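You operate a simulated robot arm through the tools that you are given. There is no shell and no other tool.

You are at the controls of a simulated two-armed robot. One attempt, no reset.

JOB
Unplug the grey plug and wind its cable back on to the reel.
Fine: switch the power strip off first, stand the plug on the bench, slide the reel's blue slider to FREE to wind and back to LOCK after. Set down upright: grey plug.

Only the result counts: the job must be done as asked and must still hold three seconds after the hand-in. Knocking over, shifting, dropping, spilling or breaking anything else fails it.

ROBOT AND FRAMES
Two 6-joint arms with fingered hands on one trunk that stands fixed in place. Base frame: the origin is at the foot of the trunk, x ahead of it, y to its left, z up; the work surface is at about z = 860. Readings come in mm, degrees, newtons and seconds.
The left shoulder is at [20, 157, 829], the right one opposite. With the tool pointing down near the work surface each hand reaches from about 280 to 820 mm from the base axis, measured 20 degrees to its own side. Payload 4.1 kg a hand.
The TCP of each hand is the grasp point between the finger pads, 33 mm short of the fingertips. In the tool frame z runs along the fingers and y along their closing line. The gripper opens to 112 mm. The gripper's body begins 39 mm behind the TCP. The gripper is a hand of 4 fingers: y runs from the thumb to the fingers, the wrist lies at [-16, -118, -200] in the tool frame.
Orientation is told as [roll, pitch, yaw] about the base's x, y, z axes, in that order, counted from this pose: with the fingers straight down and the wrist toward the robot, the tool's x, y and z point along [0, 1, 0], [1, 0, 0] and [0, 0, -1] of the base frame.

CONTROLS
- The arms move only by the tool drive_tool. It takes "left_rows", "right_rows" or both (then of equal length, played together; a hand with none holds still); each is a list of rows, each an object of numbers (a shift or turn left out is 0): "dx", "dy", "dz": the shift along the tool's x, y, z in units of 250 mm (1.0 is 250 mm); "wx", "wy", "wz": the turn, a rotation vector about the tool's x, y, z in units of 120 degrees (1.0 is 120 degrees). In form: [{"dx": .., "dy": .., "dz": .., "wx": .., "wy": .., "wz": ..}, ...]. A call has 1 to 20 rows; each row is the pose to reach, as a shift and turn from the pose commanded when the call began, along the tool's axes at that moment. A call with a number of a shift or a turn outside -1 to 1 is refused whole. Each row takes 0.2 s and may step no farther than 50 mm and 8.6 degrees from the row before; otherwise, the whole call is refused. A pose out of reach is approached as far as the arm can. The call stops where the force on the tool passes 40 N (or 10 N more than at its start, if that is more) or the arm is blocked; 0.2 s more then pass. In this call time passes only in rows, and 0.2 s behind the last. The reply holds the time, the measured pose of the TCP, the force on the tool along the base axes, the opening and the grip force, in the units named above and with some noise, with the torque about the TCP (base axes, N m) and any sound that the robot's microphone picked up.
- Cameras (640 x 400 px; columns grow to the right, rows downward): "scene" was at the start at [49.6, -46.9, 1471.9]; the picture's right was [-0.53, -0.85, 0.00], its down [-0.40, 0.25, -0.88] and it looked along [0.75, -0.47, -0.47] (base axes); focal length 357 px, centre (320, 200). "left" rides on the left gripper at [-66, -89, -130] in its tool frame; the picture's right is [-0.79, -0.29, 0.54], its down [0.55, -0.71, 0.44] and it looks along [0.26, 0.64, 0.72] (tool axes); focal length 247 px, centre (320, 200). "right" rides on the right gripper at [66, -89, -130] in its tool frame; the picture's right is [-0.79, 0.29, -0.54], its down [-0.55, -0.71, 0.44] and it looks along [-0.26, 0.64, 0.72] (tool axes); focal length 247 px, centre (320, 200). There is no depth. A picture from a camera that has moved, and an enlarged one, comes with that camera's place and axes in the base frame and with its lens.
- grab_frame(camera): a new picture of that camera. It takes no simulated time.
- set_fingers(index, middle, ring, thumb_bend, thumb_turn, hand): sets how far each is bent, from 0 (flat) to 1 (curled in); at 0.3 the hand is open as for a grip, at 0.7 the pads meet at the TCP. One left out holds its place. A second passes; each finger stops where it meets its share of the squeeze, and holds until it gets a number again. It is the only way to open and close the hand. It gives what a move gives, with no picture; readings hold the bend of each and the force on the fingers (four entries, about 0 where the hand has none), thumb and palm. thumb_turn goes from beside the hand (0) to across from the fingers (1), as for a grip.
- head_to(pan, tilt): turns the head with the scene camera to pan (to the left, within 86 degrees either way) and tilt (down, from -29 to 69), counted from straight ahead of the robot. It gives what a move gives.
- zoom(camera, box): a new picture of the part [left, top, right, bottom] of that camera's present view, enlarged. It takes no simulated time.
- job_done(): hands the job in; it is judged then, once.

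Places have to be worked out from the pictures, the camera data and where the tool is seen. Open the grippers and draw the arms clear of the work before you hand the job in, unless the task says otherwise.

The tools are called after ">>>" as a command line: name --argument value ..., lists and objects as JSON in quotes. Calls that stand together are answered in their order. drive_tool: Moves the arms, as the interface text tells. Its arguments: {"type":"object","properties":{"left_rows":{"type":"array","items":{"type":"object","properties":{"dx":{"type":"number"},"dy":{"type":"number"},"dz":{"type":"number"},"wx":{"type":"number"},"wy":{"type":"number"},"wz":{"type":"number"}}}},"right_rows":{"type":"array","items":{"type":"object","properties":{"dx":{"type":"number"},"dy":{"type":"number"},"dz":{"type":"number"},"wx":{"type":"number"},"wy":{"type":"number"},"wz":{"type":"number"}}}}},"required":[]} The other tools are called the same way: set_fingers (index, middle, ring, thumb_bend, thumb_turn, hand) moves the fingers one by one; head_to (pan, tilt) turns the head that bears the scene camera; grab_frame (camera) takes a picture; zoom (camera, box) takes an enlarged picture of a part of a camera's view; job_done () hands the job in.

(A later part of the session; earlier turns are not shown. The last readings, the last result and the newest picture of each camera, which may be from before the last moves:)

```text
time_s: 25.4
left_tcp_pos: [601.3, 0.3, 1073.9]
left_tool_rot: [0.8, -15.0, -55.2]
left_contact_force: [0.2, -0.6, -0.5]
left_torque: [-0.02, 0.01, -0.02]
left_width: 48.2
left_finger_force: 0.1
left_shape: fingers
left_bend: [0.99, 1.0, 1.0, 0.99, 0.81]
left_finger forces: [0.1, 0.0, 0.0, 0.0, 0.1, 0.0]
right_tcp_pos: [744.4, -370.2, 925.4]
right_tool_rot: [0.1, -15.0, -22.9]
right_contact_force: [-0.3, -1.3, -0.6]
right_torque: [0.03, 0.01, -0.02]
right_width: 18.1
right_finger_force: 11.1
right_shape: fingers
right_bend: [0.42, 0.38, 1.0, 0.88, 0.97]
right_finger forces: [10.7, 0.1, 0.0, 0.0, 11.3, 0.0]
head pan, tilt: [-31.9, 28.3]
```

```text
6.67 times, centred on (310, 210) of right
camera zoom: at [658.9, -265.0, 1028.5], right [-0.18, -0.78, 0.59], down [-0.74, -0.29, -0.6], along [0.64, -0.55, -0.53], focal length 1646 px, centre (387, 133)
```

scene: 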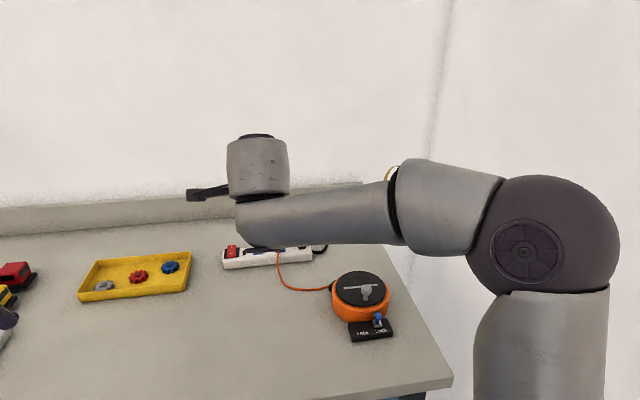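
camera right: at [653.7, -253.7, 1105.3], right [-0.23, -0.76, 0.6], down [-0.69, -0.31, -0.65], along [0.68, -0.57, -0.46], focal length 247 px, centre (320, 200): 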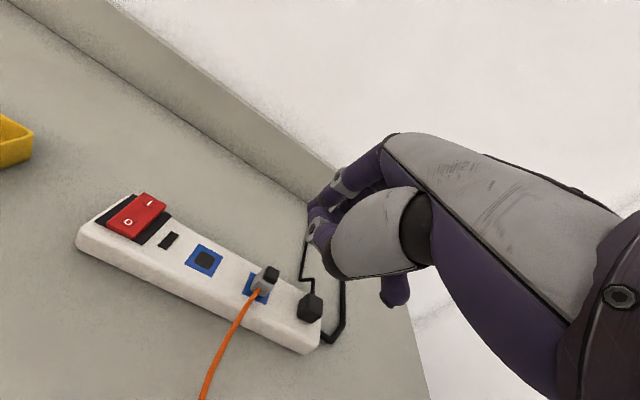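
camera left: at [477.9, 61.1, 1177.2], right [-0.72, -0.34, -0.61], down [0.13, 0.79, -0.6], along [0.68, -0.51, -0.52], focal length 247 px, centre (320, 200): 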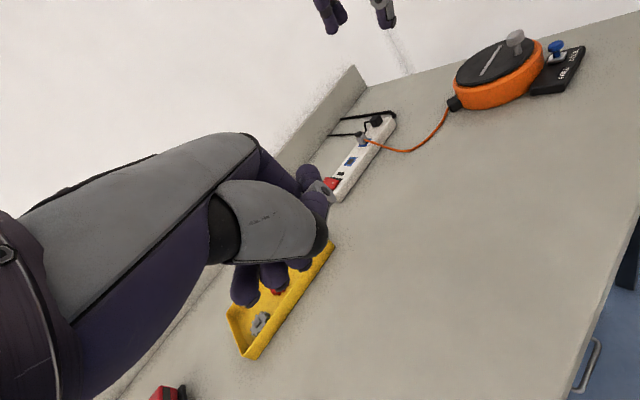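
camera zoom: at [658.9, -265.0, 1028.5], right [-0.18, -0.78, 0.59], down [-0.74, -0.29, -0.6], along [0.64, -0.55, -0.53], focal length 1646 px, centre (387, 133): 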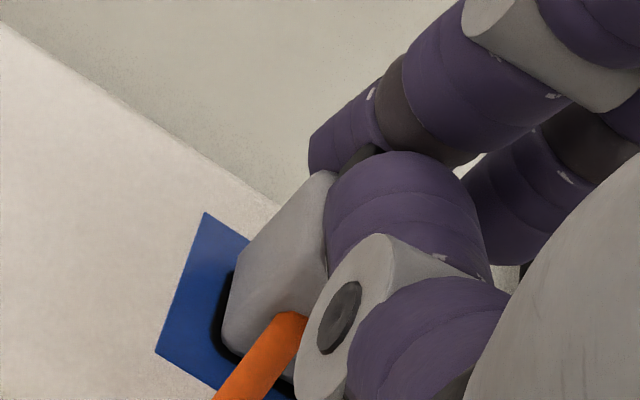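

Balanced pinch now: index 10.7 N, thumb 11.3 N, net force near zero. I pull straight up 10 mm in small steps.

>>> drive_tool --right_rows '[{"dy": 0.002, "dz": -0.0077}, {"dy": 0.004, "dz": -0.0155}, {"dy": 0.006, "dz": -0.0232}, {"dy": 0.008, "dz": -0.0309}, {"dy": 0.0104, "dz": -0.0386}]'

>>> zoom --camera "left" --box '[345, 115, 395, 147]'

>>> zoom --camera "right" --box '[270, 180, 350, 240]'

```text
time_s: 26.6
left_tcp_pos: [602.8, 0.6, 1075.7]
left_tool_rot: [0.8, -15.2, -55.3]
left_contact_force: [-0.3, 0.1, -0.8]
left_torque: [-0.01, 0.01, -0.03]
left_width: 48.1
left_finger_force: 0.1
left_shape: fingers
left_bend: [0.99, 1.0, 1.0, 0.99, 0.81]
left_finger forces: [0.0, 0.0, 0.0, 0.0, 0.0, 0.0]
right_tcp_pos: [742.9, -370.4, 936.0]
right_tool_rot: [0.0, -15.0, -22.9]
right_contact_force: [0.0, 0.3, -0.7]
right_torque: [0.0, 0.03, 0.01]
right_width: 18.0
right_finger_force: 11.0
right_shape: fingers
right_bend: [0.42, 0.38, 1.0, 0.88, 0.97]
right_finger forces: [10.5, 0.1, 0.0, 0.0, 10.9, 0.1]
head pan, tilt: [-31.9, 28.3]
```

```text
12.50 times, centred on (370, 131) of left
camera zoom: at [478.0, 61.0, 1177.0], right [-0.72, -0.34, -0.61], down [0.13, 0.79, -0.6], along [0.68, -0.51, -0.53], focal length 3087 px, centre (-305, 1062)
```

zoom: 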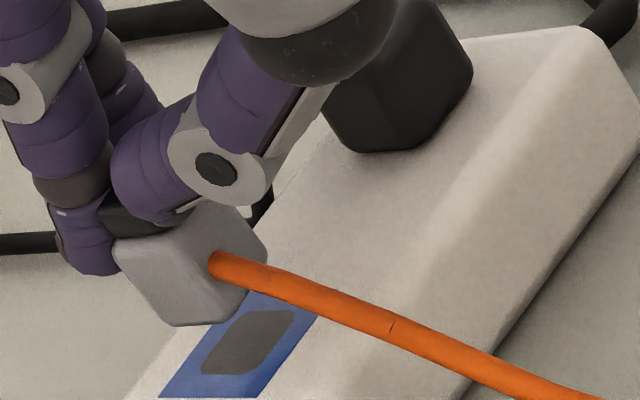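

```text
6.67 times, centred on (310, 210) of right
camera zoom: at [657.9, -264.5, 1038.9], right [-0.18, -0.78, 0.59], down [-0.74, -0.29, -0.6], along [0.64, -0.55, -0.53], focal length 1646 px, centre (387, 133)
```

zoom: 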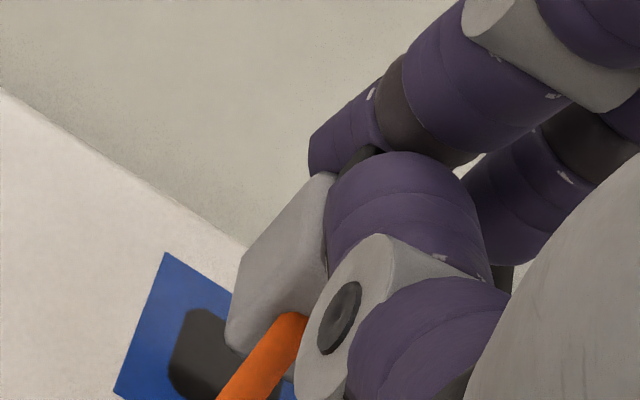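

The plug came out cleanly and is held upright. I lift it 35 mm and carry it toward a spot on the bench near the reel's cable outlet, about (675,-425).

>>> drive_tool --right_rows '[{"dy": 0.012, "dz": -0.045}, {"dy": 0.024, "dz": -0.09}, {"dy": 0.036, "dz": -0.135}, {"dx": -0.085, "dy": -0.04, "dz": -0.155}, {"dx": -0.17, "dy": -0.116, "dz": -0.176}, {"dx": -0.255, "dy": -0.192, "dz": -0.196}, {"dx": -0.34, "dy": -0.268, "dz": -0.216}]'

>>> grab_frame --camera "left"

>>> grab_frame --camera "right"

>>> grab_frame --camera "scene"

```text
time_s: 28.2
left_tcp_pos: [602.3, 1.0, 1074.6]
left_tool_rot: [0.8, -15.1, -55.2]
left_contact_force: [0.4, 0.0, 0.1]
left_torque: [-0.01, -0.03, -0.01]
left_width: 48.1
left_finger_force: 0.1
left_shape: fingers
left_bend: [0.99, 1.0, 1.0, 0.99, 0.81]
left_finger forces: [0.0, 0.0, 0.1, 0.1, 0.0, 0.0]
right_tcp_pos: [637.2, -420.0, 969.0]
right_tool_rot: [0.0, -15.0, -23.0]
right_contact_force: [-0.3, -0.7, -0.2]
right_torque: [-0.01, 0.01, 0.0]
right_width: 18.1
right_finger_force: 10.8
right_shape: fingers
right_bend: [0.42, 0.38, 1.0, 0.88, 0.97]
right_finger forces: [10.4, 0.0, 0.0, 0.0, 10.6, 0.0]
head pan, tilt: [-31.9, 28.3]
```

```text
taken
camera left: at [478.2, 61.2, 1176.9], right [-0.72, -0.34, -0.61], down [0.13, 0.79, -0.6], along [0.68, -0.51, -0.53], focal length 247 px, centre (320, 200)
```

left: 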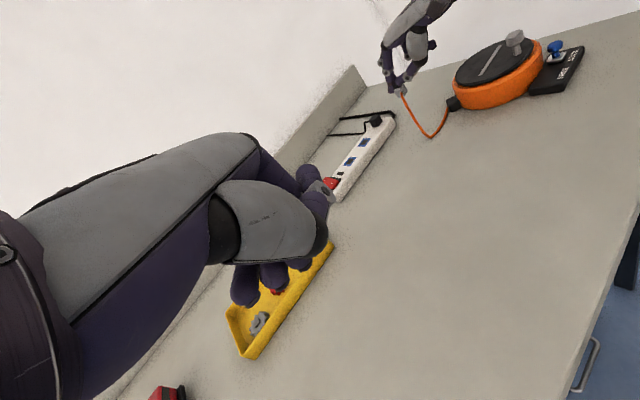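

```text
taken
camera right: at [551.8, -314.1, 1072.9], right [-0.18, -0.78, 0.59], down [-0.74, -0.29, -0.6], along [0.64, -0.55, -0.53], focal length 247 px, centre (320, 200)
```

right: 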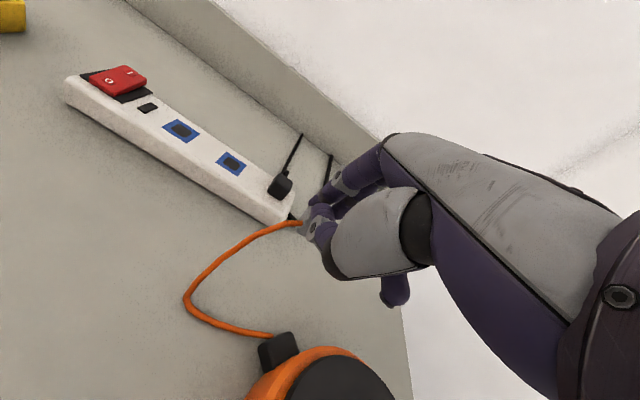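

```text
taken
```

scene: 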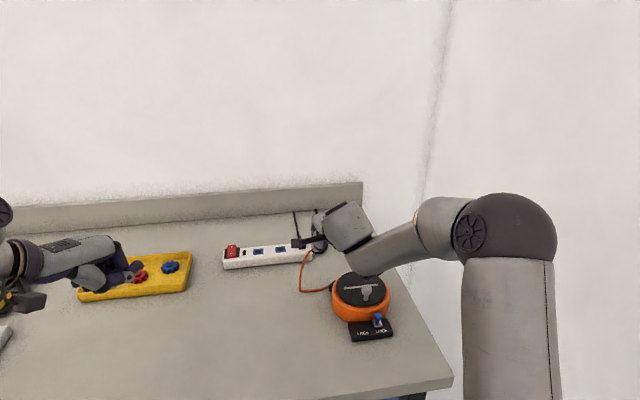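

The plug is held with its slack cable looping to the reel. I descend 55 mm toward the bench and check before the final touch-down.

>>> drive_tool --right_rows '[{"dy": -0.019, "dz": 0.071}, {"dy": -0.038, "dz": 0.142}, {"dy": -0.057, "dz": 0.2125}]'

>>> zoom --camera "left" --box '[370, 30, 500, 140]'

>>> zoom --camera "right" --box '[200, 150, 400, 350]'

```text
time_s: 29.0
left_tcp_pos: [602.7, 0.6, 1074.5]
left_tool_rot: [0.9, -15.2, -55.2]
left_contact_force: [0.2, -0.2, 0.1]
left_torque: [0.0, 0.01, 0.03]
left_width: 48.3
left_finger_force: 0.1
left_shape: fingers
left_bend: [0.99, 1.0, 1.0, 0.99, 0.81]
left_finger forces: [0.0, 0.1, 0.1, 0.0, 0.0, 0.1]
right_tcp_pos: [637.9, -418.0, 916.0]
right_tool_rot: [0.0, -15.0, -22.9]
right_contact_force: [0.3, 0.1, -0.1]
right_torque: [0.0, 0.01, -0.02]
right_width: 17.9
right_finger_force: 10.7
right_shape: fingers
right_bend: [0.42, 0.38, 1.0, 0.88, 0.97]
right_finger forces: [10.3, 0.0, 0.0, 0.0, 10.5, 0.0]
head pan, tilt: [-31.9, 28.3]
```

```text
3.64 times, centred on (435, 85) of left
camera zoom: at [477.9, 61.1, 1177.0], right [-0.72, -0.34, -0.61], down [0.13, 0.79, -0.6], along [0.68, -0.51, -0.52], focal length 898 px, centre (-98, 618)
```

zoom: 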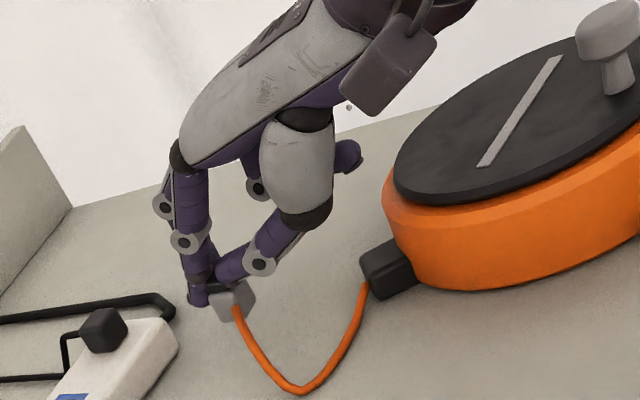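

```text
2.00 times, centred on (300, 250) of right
camera zoom: at [552.6, -312.5, 1019.2], right [-0.18, -0.78, 0.59], down [-0.74, -0.29, -0.6], along [0.64, -0.55, -0.53], focal length 494 px, centre (360, 100)
```

zoom: 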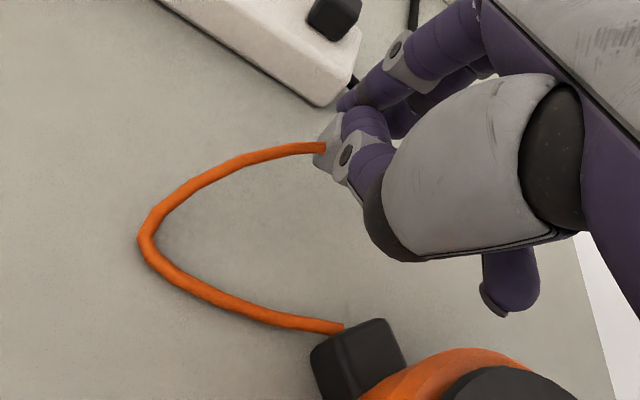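

Close to the bench now. I descend 14 mm more, then continue in small increments watching the vertical force.

>>> drive_tool --right_rows '[{"dy": -0.005, "dz": 0.0193}, {"dy": -0.01, "dz": 0.0386}, {"dy": -0.0145, "dz": 0.054}]'

>>> zoom --camera "left" --box '[390, 80, 450, 130]'

>>> zoom --camera "right" --box '[270, 180, 350, 240]'

```text
time_s: 29.8
left_tcp_pos: [601.5, 0.6, 1074.7]
left_tool_rot: [0.9, -15.1, -55.1]
left_contact_force: [0.1, 0.0, -0.1]
left_torque: [-0.02, 0.02, -0.04]
left_width: 48.1
left_finger_force: 0.1
left_shape: fingers
left_bend: [0.99, 1.0, 1.0, 0.99, 0.81]
left_finger forces: [0.0, 0.0, 0.0, 0.1, 0.1, 0.1]
right_tcp_pos: [639.0, -418.4, 900.6]
right_tool_rot: [0.0, -15.0, -22.9]
right_contact_force: [0.8, 0.5, -0.3]
right_torque: [0.01, 0.01, 0.01]
right_width: 18.5
right_finger_force: 9.9
right_shape: fingers
right_bend: [0.42, 0.38, 1.0, 0.88, 0.97]
right_finger forces: [10.3, 0.0, 0.1, 0.1, 10.6, 0.0]
head pan, tilt: [-31.9, 28.3]
```

```text
8.00 times, centred on (420, 105) of left
camera zoom: at [477.9, 61.1, 1177.0], right [-0.72, -0.34, -0.61], down [0.13, 0.79, -0.6], along [0.68, -0.51, -0.53], focal length 1976 px, centre (-480, 960)
```

zoom: 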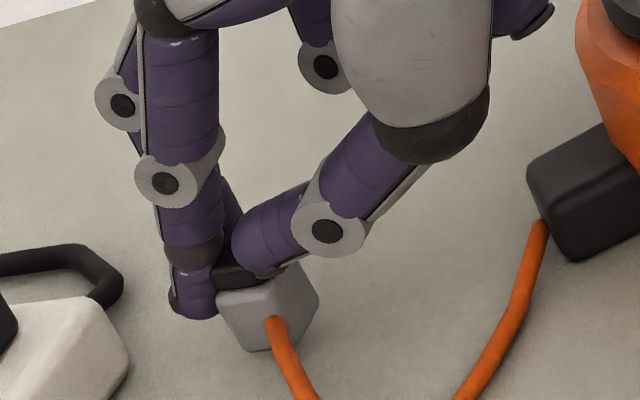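

```text
6.67 times, centred on (310, 210) of right
camera zoom: at [553.5, -313.3, 1003.5], right [-0.18, -0.78, 0.59], down [-0.74, -0.29, -0.6], along [0.64, -0.55, -0.53], focal length 1646 px, centre (387, 133)
```

zoom: 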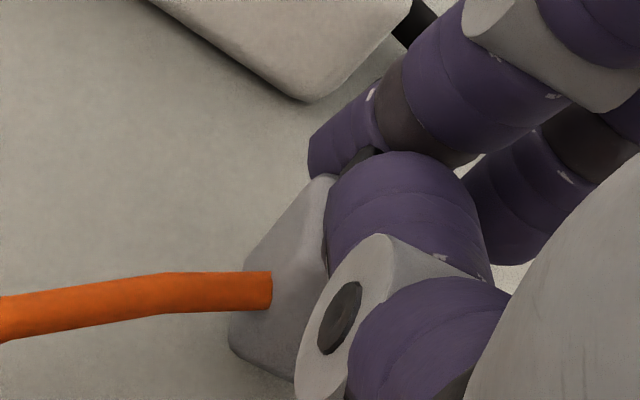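

No contact yet at TCP z 900.6; expected touch-down near 896. I lower 3 mm more.

>>> drive_tool --right_rows '[{"dy": -0.0015, "dz": 0.0058}, {"dy": -0.003, "dz": 0.0116}]'

```text
time_s: 30.4
left_tcp_pos: [601.1, 1.0, 1075.0]
left_tool_rot: [0.8, -15.1, -55.1]
left_contact_force: [0.3, -0.2, 0.1]
left_torque: [0.0, 0.01, 0.01]
left_width: 48.2
left_finger_force: 0.1
left_shape: fingers
left_bend: [0.99, 1.0, 1.0, 0.99, 0.81]
left_finger forces: [0.0, 0.1, 0.1, 0.1, 0.1, 0.0]
right_tcp_pos: [638.7, -417.7, 897.2]
right_tool_rot: [0.0, -15.0, -22.9]
right_contact_force: [-0.8, 0.0, -0.1]
right_torque: [-0.01, -0.02, 0.01]
right_width: 18.0
right_finger_force: 10.3
right_shape: fingers
right_bend: [0.42, 0.38, 1.0, 0.88, 0.98]
right_finger forces: [10.3, 0.1, 0.0, 0.0, 10.5, 0.1]
head pan, tilt: [-31.9, 28.3]
```

Still free of contact; lowering another 2 mm.

>>> drive_tool --right_rows '[{"dy": -0.001, "dz": 0.0039}, {"dy": -0.002, "dz": 0.0078}]'

>>> zoom --camera "left" --box '[400, 95, 440, 125]'

```text
time_s: 31.0
left_tcp_pos: [601.8, 1.1, 1073.9]
left_tool_rot: [0.8, -15.1, -55.2]
left_contact_force: [-0.3, 0.4, -0.5]
left_torque: [0.0, 0.0, -0.01]
left_width: 48.0
left_finger_force: 0.1
left_shape: fingers
left_bend: [0.99, 1.0, 1.0, 0.99, 0.81]
left_finger forces: [0.0, 0.0, 0.0, 0.1, 0.1, 0.1]
right_tcp_pos: [637.6, -418.2, 896.6]
right_tool_rot: [0.0, -15.0, -22.9]
right_contact_force: [0.3, 0.7, -0.5]
right_torque: [-0.01, 0.0, 0.0]
right_width: 18.0
right_finger_force: 10.2
right_shape: fingers
right_bend: [0.42, 0.38, 1.0, 0.88, 0.98]
right_finger forces: [10.4, 0.1, 0.1, 0.0, 10.6, 0.0]
head pan, tilt: [-31.9, 28.3]
```

```text
13.33 times, centred on (420, 110) of left
camera zoom: at [478.0, 61.0, 1177.0], right [-0.72, -0.34, -0.61], down [0.13, 0.79, -0.6], along [0.68, -0.51, -0.53], focal length 3293 px, centre (-1013, 1400)
```

zoom: 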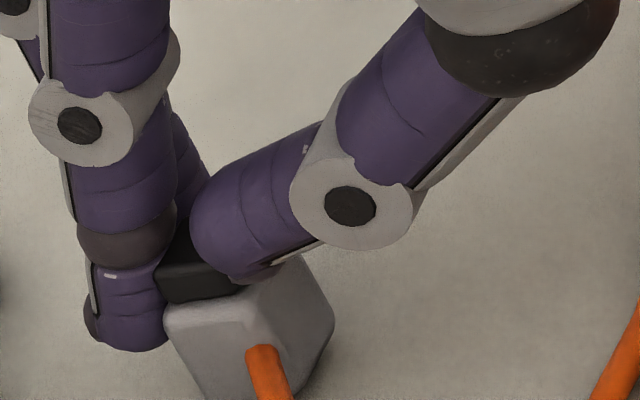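

No contact yet; another 2 mm.

>>> drive_tool --right_rows '[{"dy": -0.001, "dz": 0.0039}, {"dy": -0.002, "dz": 0.0078}]'

>>> zoom --camera "left" --box '[405, 100, 445, 130]'

```text
time_s: 31.6
left_tcp_pos: [602.1, 2.2, 1075.6]
left_tool_rot: [0.8, -15.2, -55.1]
left_contact_force: [-0.1, 1.1, -0.6]
left_torque: [-0.01, -0.01, -0.02]
left_width: 48.3
left_finger_force: 0.0
left_shape: fingers
left_bend: [0.99, 1.0, 1.0, 0.99, 0.81]
left_finger forces: [0.0, 0.0, 0.0, 0.0, 0.1, 0.1]
right_tcp_pos: [638.4, -418.7, 894.9]
right_tool_rot: [0.0, -15.2, -22.9]
right_contact_force: [0.4, -0.1, 1.7]
right_torque: [0.0, -0.05, -0.03]
right_width: 18.5
right_finger_force: 11.4
right_shape: fingers
right_bend: [0.42, 0.38, 1.0, 0.88, 0.98]
right_finger forces: [11.5, 0.0, 0.0, 0.0, 11.3, 0.1]
head pan, tilt: [-31.9, 28.3]
```

```text
13.33 times, centred on (425, 115) of left
camera zoom: at [477.9, 61.1, 1177.0], right [-0.72, -0.34, -0.61], down [0.13, 0.79, -0.6], along [0.68, -0.51, -0.53], focal length 3293 px, centre (-1080, 1333)
```

zoom: 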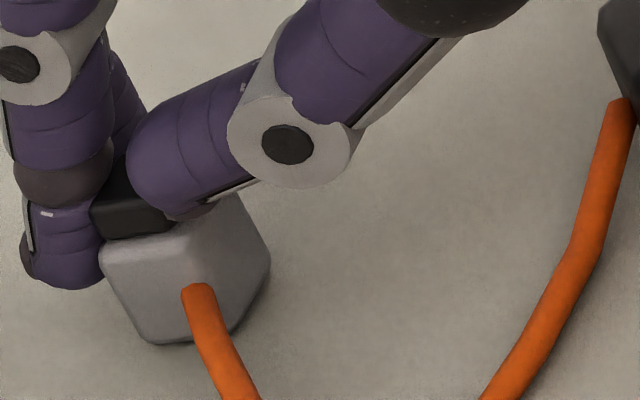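

A 1.7 N upward force suggests first contact. One more millimetre to confirm it is seated.

>>> drive_tool --right_rows '[{"dy": -0.001, "dz": 0.0039}]'

```text
time_s: 32.0
left_tcp_pos: [602.6, 1.4, 1074.1]
left_tool_rot: [0.8, -15.1, -55.3]
left_contact_force: [-0.6, -0.2, -0.4]
left_torque: [0.02, -0.01, 0.0]
left_width: 48.3
left_finger_force: 0.1
left_shape: fingers
left_bend: [0.99, 1.0, 1.0, 0.99, 0.81]
left_finger forces: [0.0, 0.0, 0.0, 0.1, 0.0, 0.0]
right_tcp_pos: [637.1, -418.2, 893.9]
right_tool_rot: [0.0, -15.0, -22.8]
right_contact_force: [-0.8, 0.7, 4.6]
right_torque: [0.0, -0.17, -0.01]
right_width: 18.7
right_finger_force: 12.1
right_shape: fingers
right_bend: [0.41, 0.38, 1.0, 0.88, 0.98]
right_finger forces: [12.4, 0.1, 0.0, 0.0, 12.6, 0.1]
head pan, tilt: [-31.9, 28.3]
```

Plug is seated on the bench (4.6 N). I release gently: index to 0.36, thumb back to 0.82.

>>> set_fingers --hand "right" --index 0.36 --middle 0.36 --thumb_bend 0.82

>>> zoom --camera "left" --box '[395, 85, 455, 130]'

>>> zoom --camera "right" --box '[270, 170, 350, 240]'

```text
time_s: 33.0
left_tcp_pos: [602.4, 2.3, 1075.4]
left_tool_rot: [0.9, -15.1, -55.2]
left_contact_force: [-0.7, 0.0, 0.0]
left_torque: [0.03, -0.01, -0.03]
left_width: 48.2
left_finger_force: 0.1
left_shape: fingers
left_bend: [0.99, 1.0, 1.0, 0.99, 0.81]
left_finger forces: [0.1, 0.0, 0.1, 0.0, 0.1, 0.1]
right_tcp_pos: [638.1, -418.5, 892.5]
right_tool_rot: [-0.1, -15.0, -22.9]
right_contact_force: [0.1, 0.1, 0.7]
right_torque: [0.02, 0.0, 0.0]
right_width: 27.0
right_finger_force: 0.0
right_shape: fingers
right_bend: [0.36, 0.36, 1.0, 0.82, 0.98]
right_finger forces: [0.0, 0.0, 0.1, 0.0, 0.0, 0.0]
head pan, tilt: [-31.9, 28.3]
```

```text
8.89 times, centred on (425, 108) of left
camera zoom: at [478.0, 61.0, 1177.0], right [-0.72, -0.34, -0.61], down [0.13, 0.79, -0.6], along [0.68, -0.51, -0.53], focal length 2195 px, centre (-613, 1022)
```

zoom: 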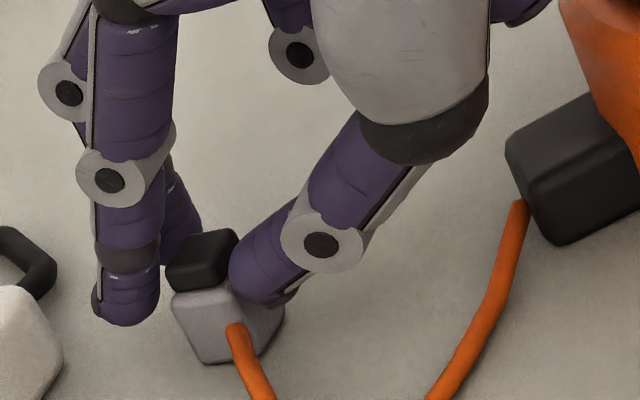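

```text
5.71 times, centred on (310, 205) of right
camera zoom: at [552.1, -312.6, 996.5], right [-0.18, -0.78, 0.59], down [-0.74, -0.29, -0.6], along [0.64, -0.55, -0.53], focal length 1411 px, centre (377, 171)
```

zoom: 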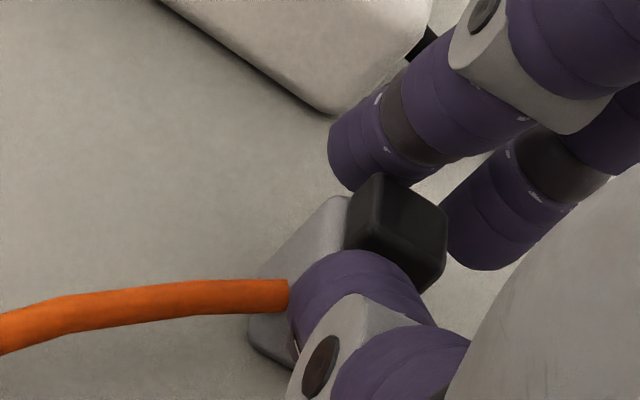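

The plug stands upright and the fingers are clear of it. I lift the hand straight up 80 mm.

>>> drive_tool --right_rows '[{"dy": 0.01, "dz": -0.0386}, {"dy": 0.021, "dz": -0.077}, {"dy": 0.042, "dz": -0.155}, {"dy": 0.063, "dz": -0.232}, {"dy": 0.083, "dz": -0.309}]'

>>> zoom --camera "left" --box '[380, 20, 620, 150]'

>>> grab_frame --camera "right"

>>> zoom --camera "scene" --box '[210, 210, 420, 350]'

```text
time_s: 34.2
left_tcp_pos: [602.2, 0.9, 1074.7]
left_tool_rot: [0.9, -15.1, -55.2]
left_contact_force: [-0.3, -0.4, 0.3]
left_torque: [0.01, 0.01, 0.01]
left_width: 48.4
left_finger_force: 0.1
left_shape: fingers
left_bend: [0.99, 1.0, 1.0, 0.99, 0.81]
left_finger forces: [0.0, 0.1, 0.1, 0.0, 0.0, 0.1]
right_tcp_pos: [636.8, -416.4, 973.6]
right_tool_rot: [0.1, -15.0, -22.9]
right_contact_force: [0.6, 0.2, -0.1]
right_torque: [0.02, -0.01, 0.01]
right_width: 27.0
right_finger_force: 0.1
right_shape: fingers
right_bend: [0.36, 0.36, 1.0, 0.82, 0.98]
right_finger forces: [0.0, 0.0, 0.0, 0.1, 0.0, 0.1]
head pan, tilt: [-31.9, 28.3]
```

```text
2.67 times, centred on (500, 85) of left
camera zoom: at [478.1, 60.9, 1177.0], right [-0.72, -0.34, -0.61], down [0.13, 0.79, -0.6], along [0.68, -0.51, -0.53], focal length 659 px, centre (-160, 507)
```

zoom: 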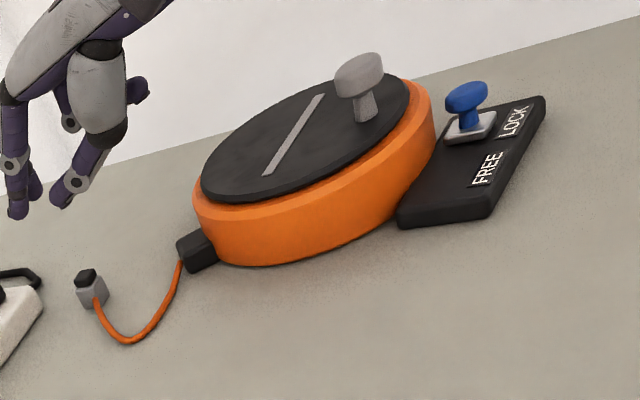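

```text
taken
camera right: at [551.5, -311.2, 1076.3], right [-0.18, -0.78, 0.59], down [-0.74, -0.29, -0.6], along [0.64, -0.55, -0.53], focal length 247 px, centre (320, 200)
```

right: 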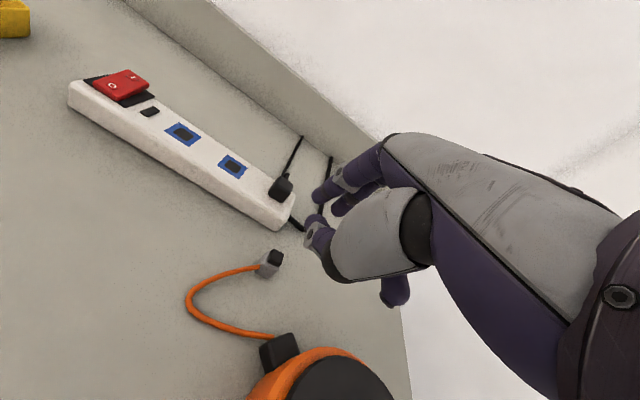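

```text
2.86 times, centred on (315, 280) of scene
camera zoom: at [49.7, -47.0, 1471.9], right [-0.53, -0.85, 0.0], down [-0.4, 0.25, -0.88], along [0.75, -0.47, -0.47], focal length 1020 px, centre (334, -29)
```

zoom: 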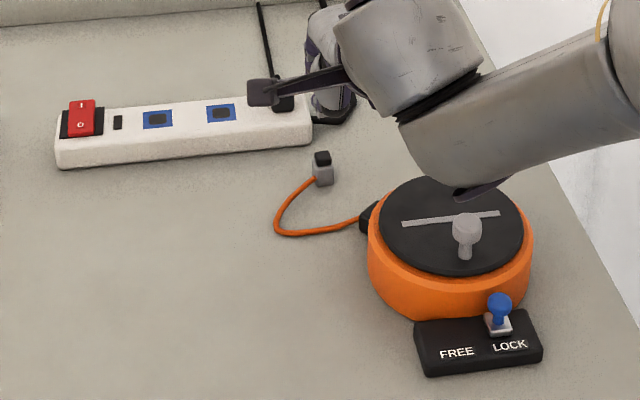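

The plug stands free and upright at about (675,-425). Next the slider: I shape the hand so only the index finger points down, then fly over the reel (fingertips above the crank) to near the slider.

>>> set_fingers --hand "right" --index 0.5 --middle 1.0 --ring 1.0 --thumb_bend 0.3

>>> drive_tool --right_rows '[{"dx": 0, "dy": 0.041, "dz": -0.155}, {"dx": -0.088, "dy": -0.086, "dz": -0.2, "wx": 0.021}, {"dx": -0.176, "dy": -0.213, "dz": -0.245, "wx": 0.042}, {"dx": -0.264, "dy": -0.34, "dz": -0.29, "wx": 0.0625}, {"dx": -0.351, "dy": -0.466, "dz": -0.334, "wx": 0.083}, {"dx": -0.439, "dy": -0.593, "dz": -0.379, "wx": 0.104}, {"dx": -0.527, "dy": -0.72, "dz": -0.424, "wx": 0.125}]'

>>> grab_frame --camera "left"

>>> grab_frame --camera "right"

>>> grab_frame --camera "scene"

```text
time_s: 35.2
left_tcp_pos: [600.9, 1.7, 1074.2]
left_tool_rot: [0.8, -15.0, -55.2]
left_contact_force: [-0.7, 0.7, 0.1]
left_torque: [0.0, 0.0, -0.03]
left_width: 48.1
left_finger_force: 0.1
left_shape: fingers
left_bend: [0.99, 1.0, 1.0, 0.99, 0.81]
left_finger forces: [0.0, 0.0, 0.0, 0.0, 0.0, 0.0]
right_tcp_pos: [637.6, -415.8, 972.5]
right_tool_rot: [0.0, -15.1, -22.9]
right_contact_force: [0.1, -0.5, -0.6]
right_torque: [-0.03, 0.01, 0.0]
right_width: 85.2
right_finger_force: 0.0
right_shape: fingers
right_bend: [0.5, 1.0, 1.0, 0.3, 0.98]
right_finger forces: [0.1, 0.1, 0.0, 0.0, 0.1, 0.1]
head pan, tilt: [-31.9, 28.3]
```

```text
time_s: 36.8
left_tcp_pos: [602.2, 1.7, 1075.4]
left_tool_rot: [0.8, -15.1, -55.3]
left_contact_force: [1.0, 0.2, -0.8]
left_torque: [0.0, 0.02, 0.0]
left_width: 48.2
left_finger_force: 0.0
left_shape: fingers
left_bend: [0.99, 1.0, 1.0, 0.99, 0.81]
left_finger forces: [0.1, 0.0, 0.0, 0.1, 0.0, 0.0]
right_tcp_pos: [403.7, -463.7, 1030.0]
right_tool_rot: [0.0, 0.0, -23.0]
right_contact_force: [0.4, 0.2, -0.4]
right_torque: [0.0, 0.03, -0.01]
right_width: 85.5
right_finger_force: 0.0
right_shape: fingers
right_bend: [0.5, 1.0, 1.0, 0.3, 0.98]
right_finger forces: [0.0, 0.0, 0.0, 0.1, 0.1, 0.0]
head pan, tilt: [-31.9, 28.3]
```

```text
taken
camera left: at [478.3, 61.1, 1176.8], right [-0.72, -0.34, -0.6], down [0.13, 0.79, -0.6], along [0.68, -0.51, -0.53], focal length 247 px, centre (320, 200)
```

left: 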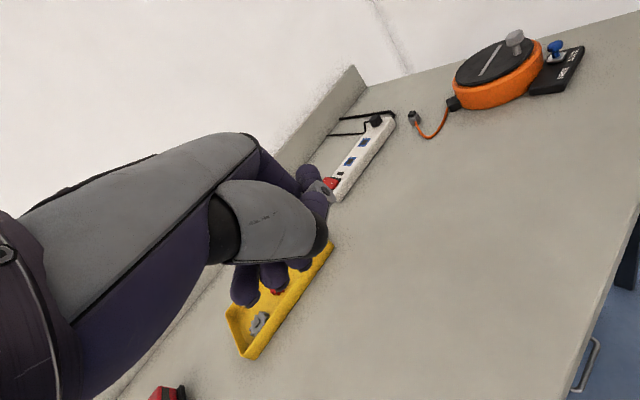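

```text
taken
camera right: at [345.8, -369.7, 1160.7], right [-0.04, -0.84, 0.54], down [-0.87, -0.23, -0.43], along [0.49, -0.49, -0.72], focal length 247 px, centre (320, 200)
```

right: 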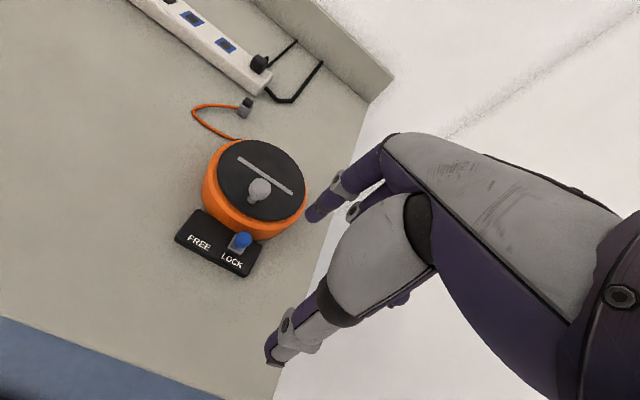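

```text
taken
```

scene: 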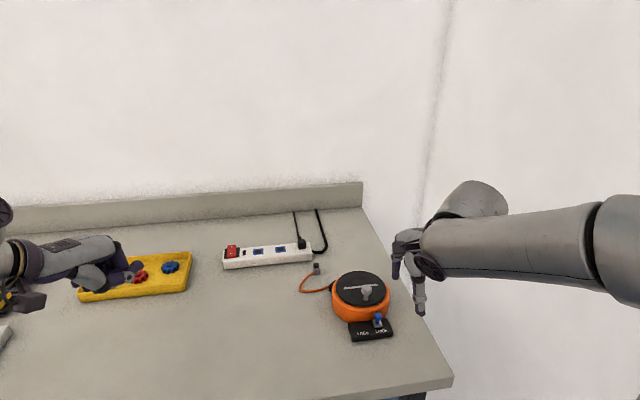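

Now the scene camera sees the reel, slider and hand clearly. I'll zoom from both to re-measure the slider knob and crank before descending.

>>> zoom --camera "right" --box '[170, 130, 310, 280]'

>>> zoom --camera "scene" --box '[320, 210, 470, 350]'

>>> zoom --camera "left" --box '[480, 10, 600, 110]'

```text
2.67 times, centred on (240, 205) of right
camera zoom: at [345.8, -369.7, 1160.7], right [-0.04, -0.84, 0.54], down [-0.87, -0.23, -0.43], along [0.49, -0.49, -0.72], focal length 659 px, centre (533, 187)
```

zoom: 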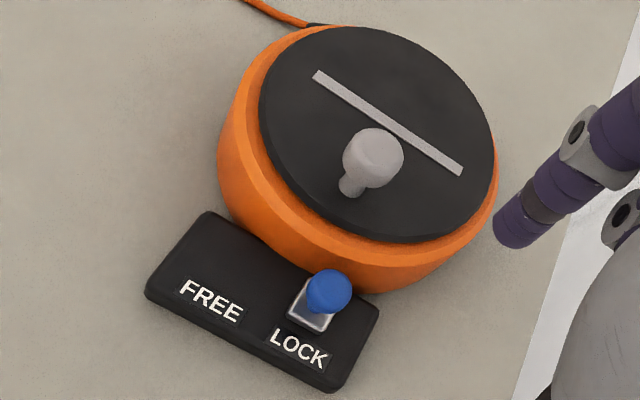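

```text
2.86 times, centred on (395, 280) of scene
camera zoom: at [50.0, -46.9, 1471.9], right [-0.53, -0.85, 0.0], down [-0.4, 0.25, -0.88], along [0.75, -0.47, -0.47], focal length 1020 px, centre (106, -29)
```

zoom: 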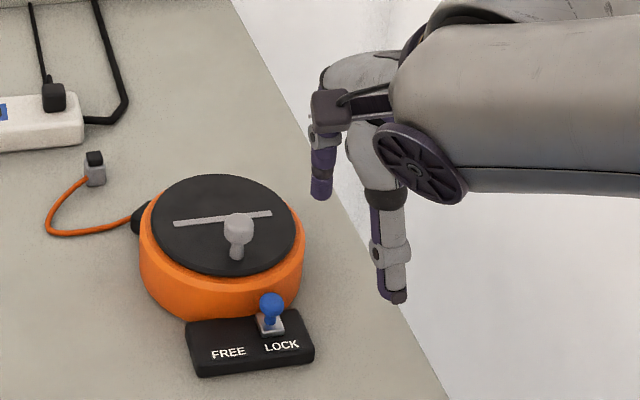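

```text
4.00 times, centred on (540, 60) of left
camera zoom: at [478.3, 61.1, 1176.8], right [-0.72, -0.34, -0.6], down [0.13, 0.79, -0.6], along [0.68, -0.51, -0.53], focal length 988 px, centre (-560, 760)
```

zoom: 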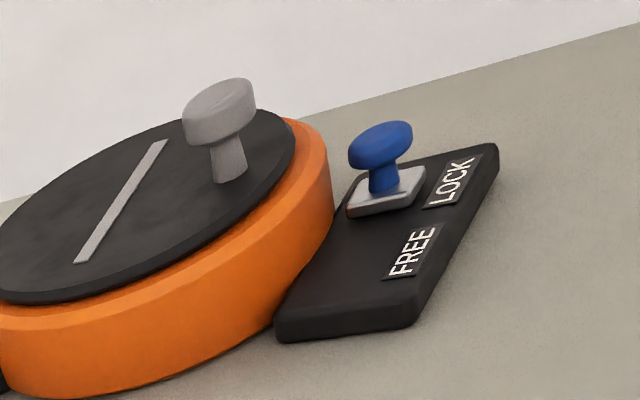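

Everything agrees: slider knob ≈(446,-440,902), crank knob ≈(487,-439,946), reel centre ≈(520,-453). I descend with the index finger on the LOCK side of the slider knob to 25 mm above working height.

>>> drive_tool --right_rows '[{"dx": 0.0, "dy": -0.015, "dz": 0.16}, {"dx": 0.001, "dy": -0.033, "dz": 0.32}]'

>>> zoom --camera "right" --box '[200, 130, 380, 280]'

>>> zoom --camera "scene" --box '[330, 250, 450, 350]'

>>> zoom --camera "left" --box '[510, 10, 610, 100]'

```text
time_s: 37.4
left_tcp_pos: [601.8, 1.7, 1075.3]
left_tool_rot: [0.8, -15.2, -55.3]
left_contact_force: [0.6, 0.2, 0.8]
left_torque: [-0.03, 0.02, -0.01]
left_width: 47.8
left_finger_force: 0.1
left_shape: fingers
left_bend: [0.99, 1.0, 1.0, 0.99, 0.81]
left_finger forces: [0.0, 0.0, 0.0, 0.0, 0.0, 0.0]
right_tcp_pos: [391.9, -459.6, 948.4]
right_tool_rot: [1.2, 0.4, -24.6]
right_contact_force: [0.6, 4.6, -0.1]
right_torque: [-0.41, 0.06, -0.04]
right_width: 85.1
right_finger_force: 0.0
right_shape: fingers
right_bend: [0.5, 1.0, 1.0, 0.3, 0.98]
right_finger forces: [0.0, 0.0, 0.1, 0.0, 0.0, 0.1]
head pan, tilt: [-31.9, 28.3]
```

```text
2.67 times, centred on (290, 205) of right
camera zoom: at [337.4, -367.5, 1081.3], right [-0.07, -0.85, 0.52], down [-0.87, -0.2, -0.44], along [0.48, -0.48, -0.73], focal length 659 px, centre (400, 187)
```

zoom: 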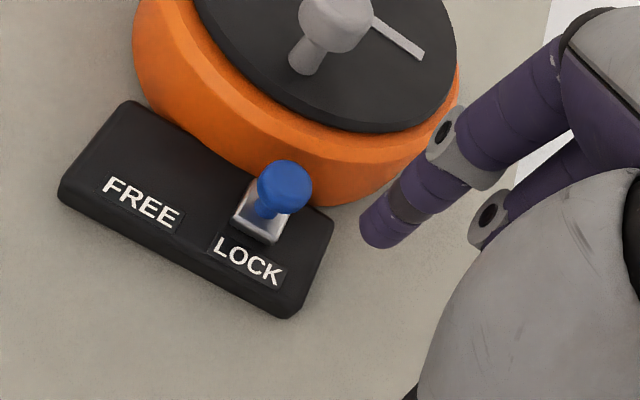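

```text
4.00 times, centred on (390, 300) of scene
camera zoom: at [49.6, -46.0, 1472.0], right [-0.53, -0.85, 0.0], down [-0.4, 0.25, -0.88], along [0.75, -0.47, -0.47], focal length 1428 px, centre (40, -200)
```

zoom: 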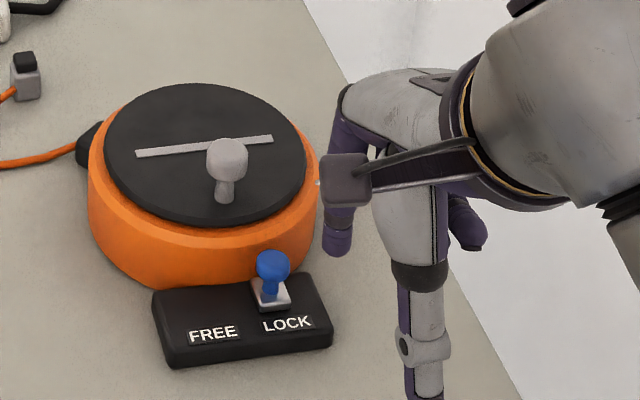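

```text
4.44 times, centred on (560, 55) of left
camera zoom: at [478.0, 62.0, 1176.9], right [-0.72, -0.34, -0.6], down [0.13, 0.79, -0.6], along [0.68, -0.51, -0.52], focal length 1098 px, centre (-747, 844)
```

zoom: 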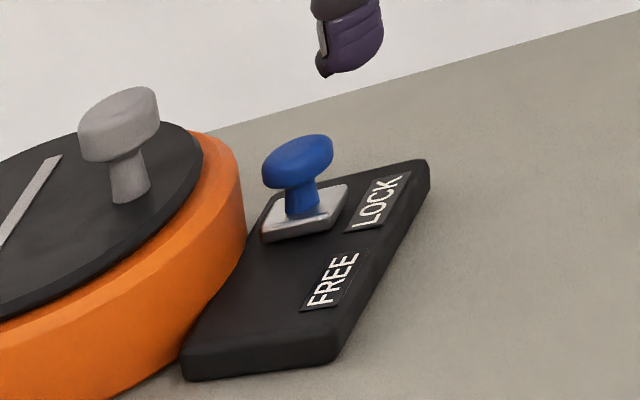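

A small side force and a 1.7° orientation error appeared on the hand. I make a null move to see whether it is a transient or a real contact.

>>> drive_tool --right_rows '[{"dx": 0.0, "dy": 0.0, "dz": 0.0}]'

>>> grab_frame --camera "scene"

>>> grab_frame --camera "right"

```text
time_s: 37.8
left_tcp_pos: [602.0, 2.3, 1074.4]
left_tool_rot: [0.8, -15.1, -55.2]
left_contact_force: [0.6, 0.1, 0.0]
left_torque: [0.0, -0.02, 0.02]
left_width: 48.0
left_finger_force: 0.1
left_shape: fingers
left_bend: [0.99, 1.0, 1.0, 0.99, 0.81]
left_finger forces: [0.0, 0.1, 0.1, 0.1, 0.0, 0.1]
right_tcp_pos: [392.1, -459.0, 948.5]
right_tool_rot: [0.1, 0.1, -22.9]
right_contact_force: [0.0, -0.6, -0.5]
right_torque: [0.02, 0.02, -0.06]
right_width: 85.3
right_finger_force: 0.1
right_shape: fingers
right_bend: [0.5, 1.0, 1.0, 0.3, 0.98]
right_finger forces: [0.0, 0.0, 0.0, 0.1, 0.0, 0.0]
head pan, tilt: [-31.9, 28.3]
```

```text
taken
```

scene: 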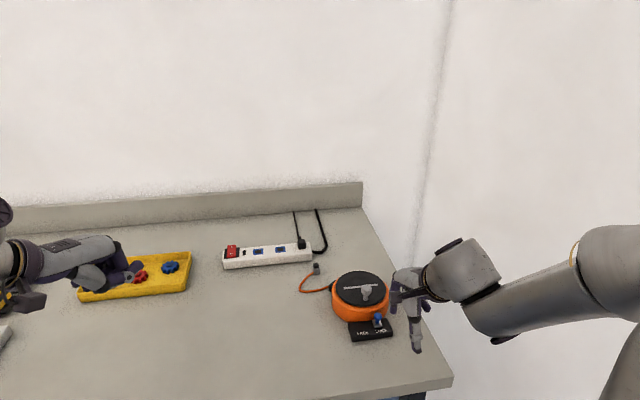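

```text
taken
camera right: at [335.5, -365.2, 1079.2], right [-0.04, -0.84, 0.54], down [-0.87, -0.23, -0.43], along [0.49, -0.49, -0.72], focal length 247 px, centre (320, 200)
```

right: 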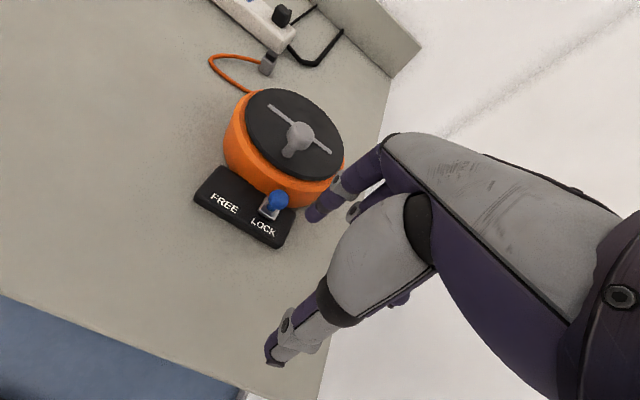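

That was only a transient; the pose is now exact and force-free. I descend the remaining 24 mm with the index beside the slider knob.

>>> drive_tool --right_rows '[{"dx": 0.0, "dy": 0.008, "dz": 0.033}, {"dx": 0.001, "dy": 0.017, "dz": 0.066}, {"dx": 0.001, "dy": 0.017, "dz": 0.098}]'

>>> zoom --camera "right" --box '[220, 150, 360, 260]'

>>> zoom --camera "left" --box '[520, 15, 610, 95]'

>>> zoom --camera "scene" --box '[330, 260, 430, 350]'

```text
time_s: 38.6
left_tcp_pos: [601.2, 1.7, 1075.1]
left_tool_rot: [0.8, -15.1, -55.1]
left_contact_force: [0.7, -0.9, -0.3]
left_torque: [0.0, 0.02, 0.0]
left_width: 48.0
left_finger_force: 0.1
left_shape: fingers
left_bend: [0.99, 1.0, 1.0, 0.99, 0.81]
left_finger forces: [0.1, 0.0, 0.0, 0.1, 0.1, 0.1]
right_tcp_pos: [398.5, -458.5, 924.7]
right_tool_rot: [-0.1, 0.3, -23.1]
right_contact_force: [0.8, 0.8, -0.1]
right_torque: [0.01, 0.02, -0.01]
right_width: 85.2
right_finger_force: 0.0
right_shape: fingers
right_bend: [0.5, 1.0, 1.0, 0.3, 0.98]
right_finger forces: [0.0, 0.1, 0.1, 0.0, 0.0, 0.0]
head pan, tilt: [-31.9, 28.3]
```

```text
3.64 times, centred on (290, 205) of right
camera zoom: at [342.5, -364.6, 1055.3], right [-0.04, -0.84, 0.54], down [-0.87, -0.23, -0.43], along [0.49, -0.49, -0.72], focal length 898 px, centre (429, 182)
```

zoom: 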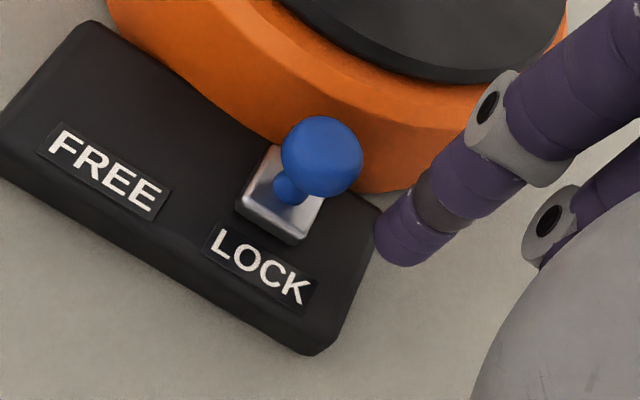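

```text
5.00 times, centred on (565, 55) of left
camera zoom: at [477.9, 61.1, 1177.0], right [-0.72, -0.34, -0.61], down [0.13, 0.79, -0.6], along [0.68, -0.51, -0.53], focal length 1235 px, centre (-905, 925)
```

zoom: 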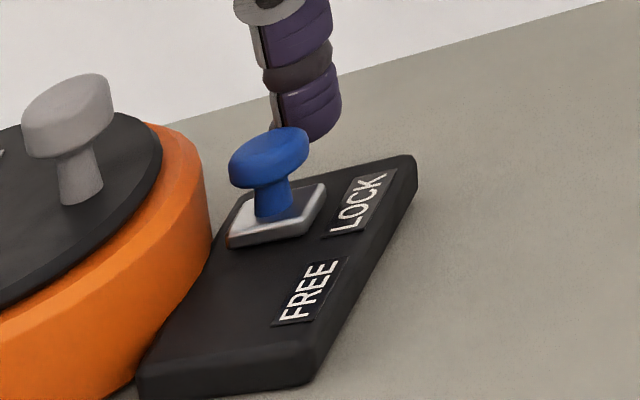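

```text
4.44 times, centred on (380, 305) of scene
camera zoom: at [49.5, -46.9, 1471.9], right [-0.53, -0.85, 0.0], down [-0.4, 0.25, -0.88], along [0.75, -0.47, -0.47], focal length 1587 px, centre (53, -267)
```

zoom: 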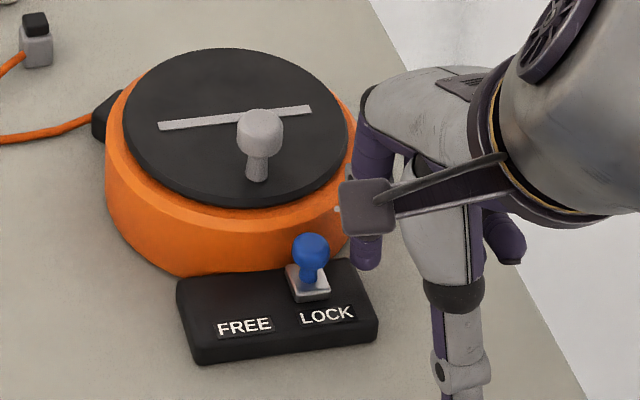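

Index tip is ~24 mm to the LOCK side of the knob at matching height. I push along the slot toward FREE, 20 mm first.

>>> drive_tool --right_rows '[{"dx": 0.02}, {"dx": 0.04}, {"dx": 0.06}, {"dx": 0.08}]'

>>> zoom --camera "right" --box '[220, 150, 360, 260]'

>>> zoom --camera "scene" --box '[330, 260, 430, 350]'

```text
time_s: 39.6
left_tcp_pos: [601.4, 1.4, 1074.7]
left_tool_rot: [0.7, -15.1, -55.1]
left_contact_force: [0.5, -1.0, -0.1]
left_torque: [0.03, -0.03, 0.0]
left_width: 48.1
left_finger_force: 0.1
left_shape: fingers
left_bend: [0.99, 1.0, 1.0, 0.99, 0.81]
left_finger forces: [0.0, 0.0, 0.0, 0.0, 0.1, 0.1]
right_tcp_pos: [406.5, -441.7, 926.1]
right_tool_rot: [0.1, 0.0, -22.9]
right_contact_force: [-0.6, 0.4, 1.1]
right_torque: [0.01, 0.02, 0.03]
right_width: 84.5
right_finger_force: 0.5
right_shape: fingers
right_bend: [0.5, 1.0, 1.0, 0.3, 0.98]
right_finger forces: [0.2, 0.0, 0.0, 0.0, 0.1, 0.0]
head pan, tilt: [-31.9, 28.3]
```

```text
3.64 times, centred on (290, 205) of right
camera zoom: at [349.2, -347.1, 1055.8], right [-0.04, -0.84, 0.54], down [-0.87, -0.23, -0.44], along [0.49, -0.49, -0.72], focal length 898 px, centre (429, 182)
```

zoom: 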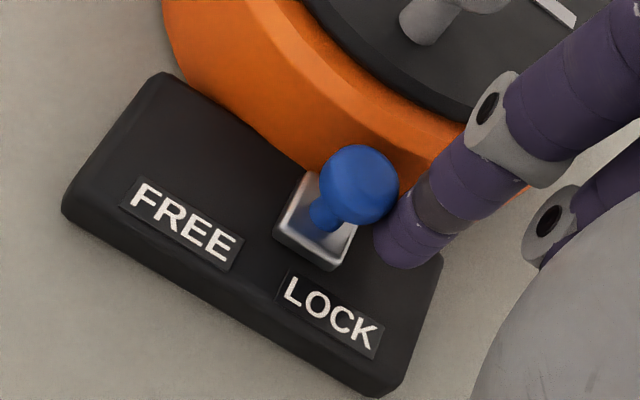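

```text
4.44 times, centred on (380, 305) of scene
camera zoom: at [49.5, -47.0, 1471.9], right [-0.53, -0.85, 0.0], down [-0.4, 0.25, -0.88], along [0.75, -0.47, -0.47], focal length 1587 px, centre (53, -267)
```

zoom: 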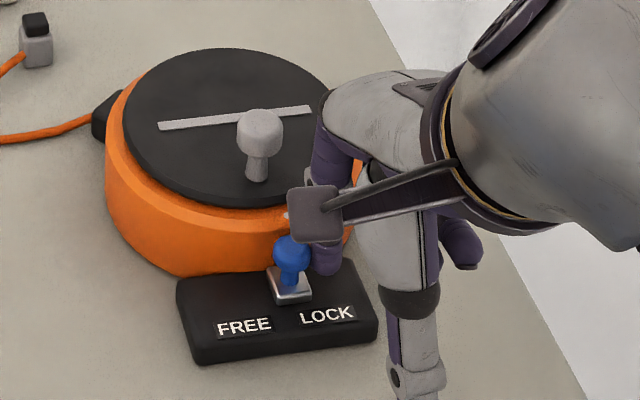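

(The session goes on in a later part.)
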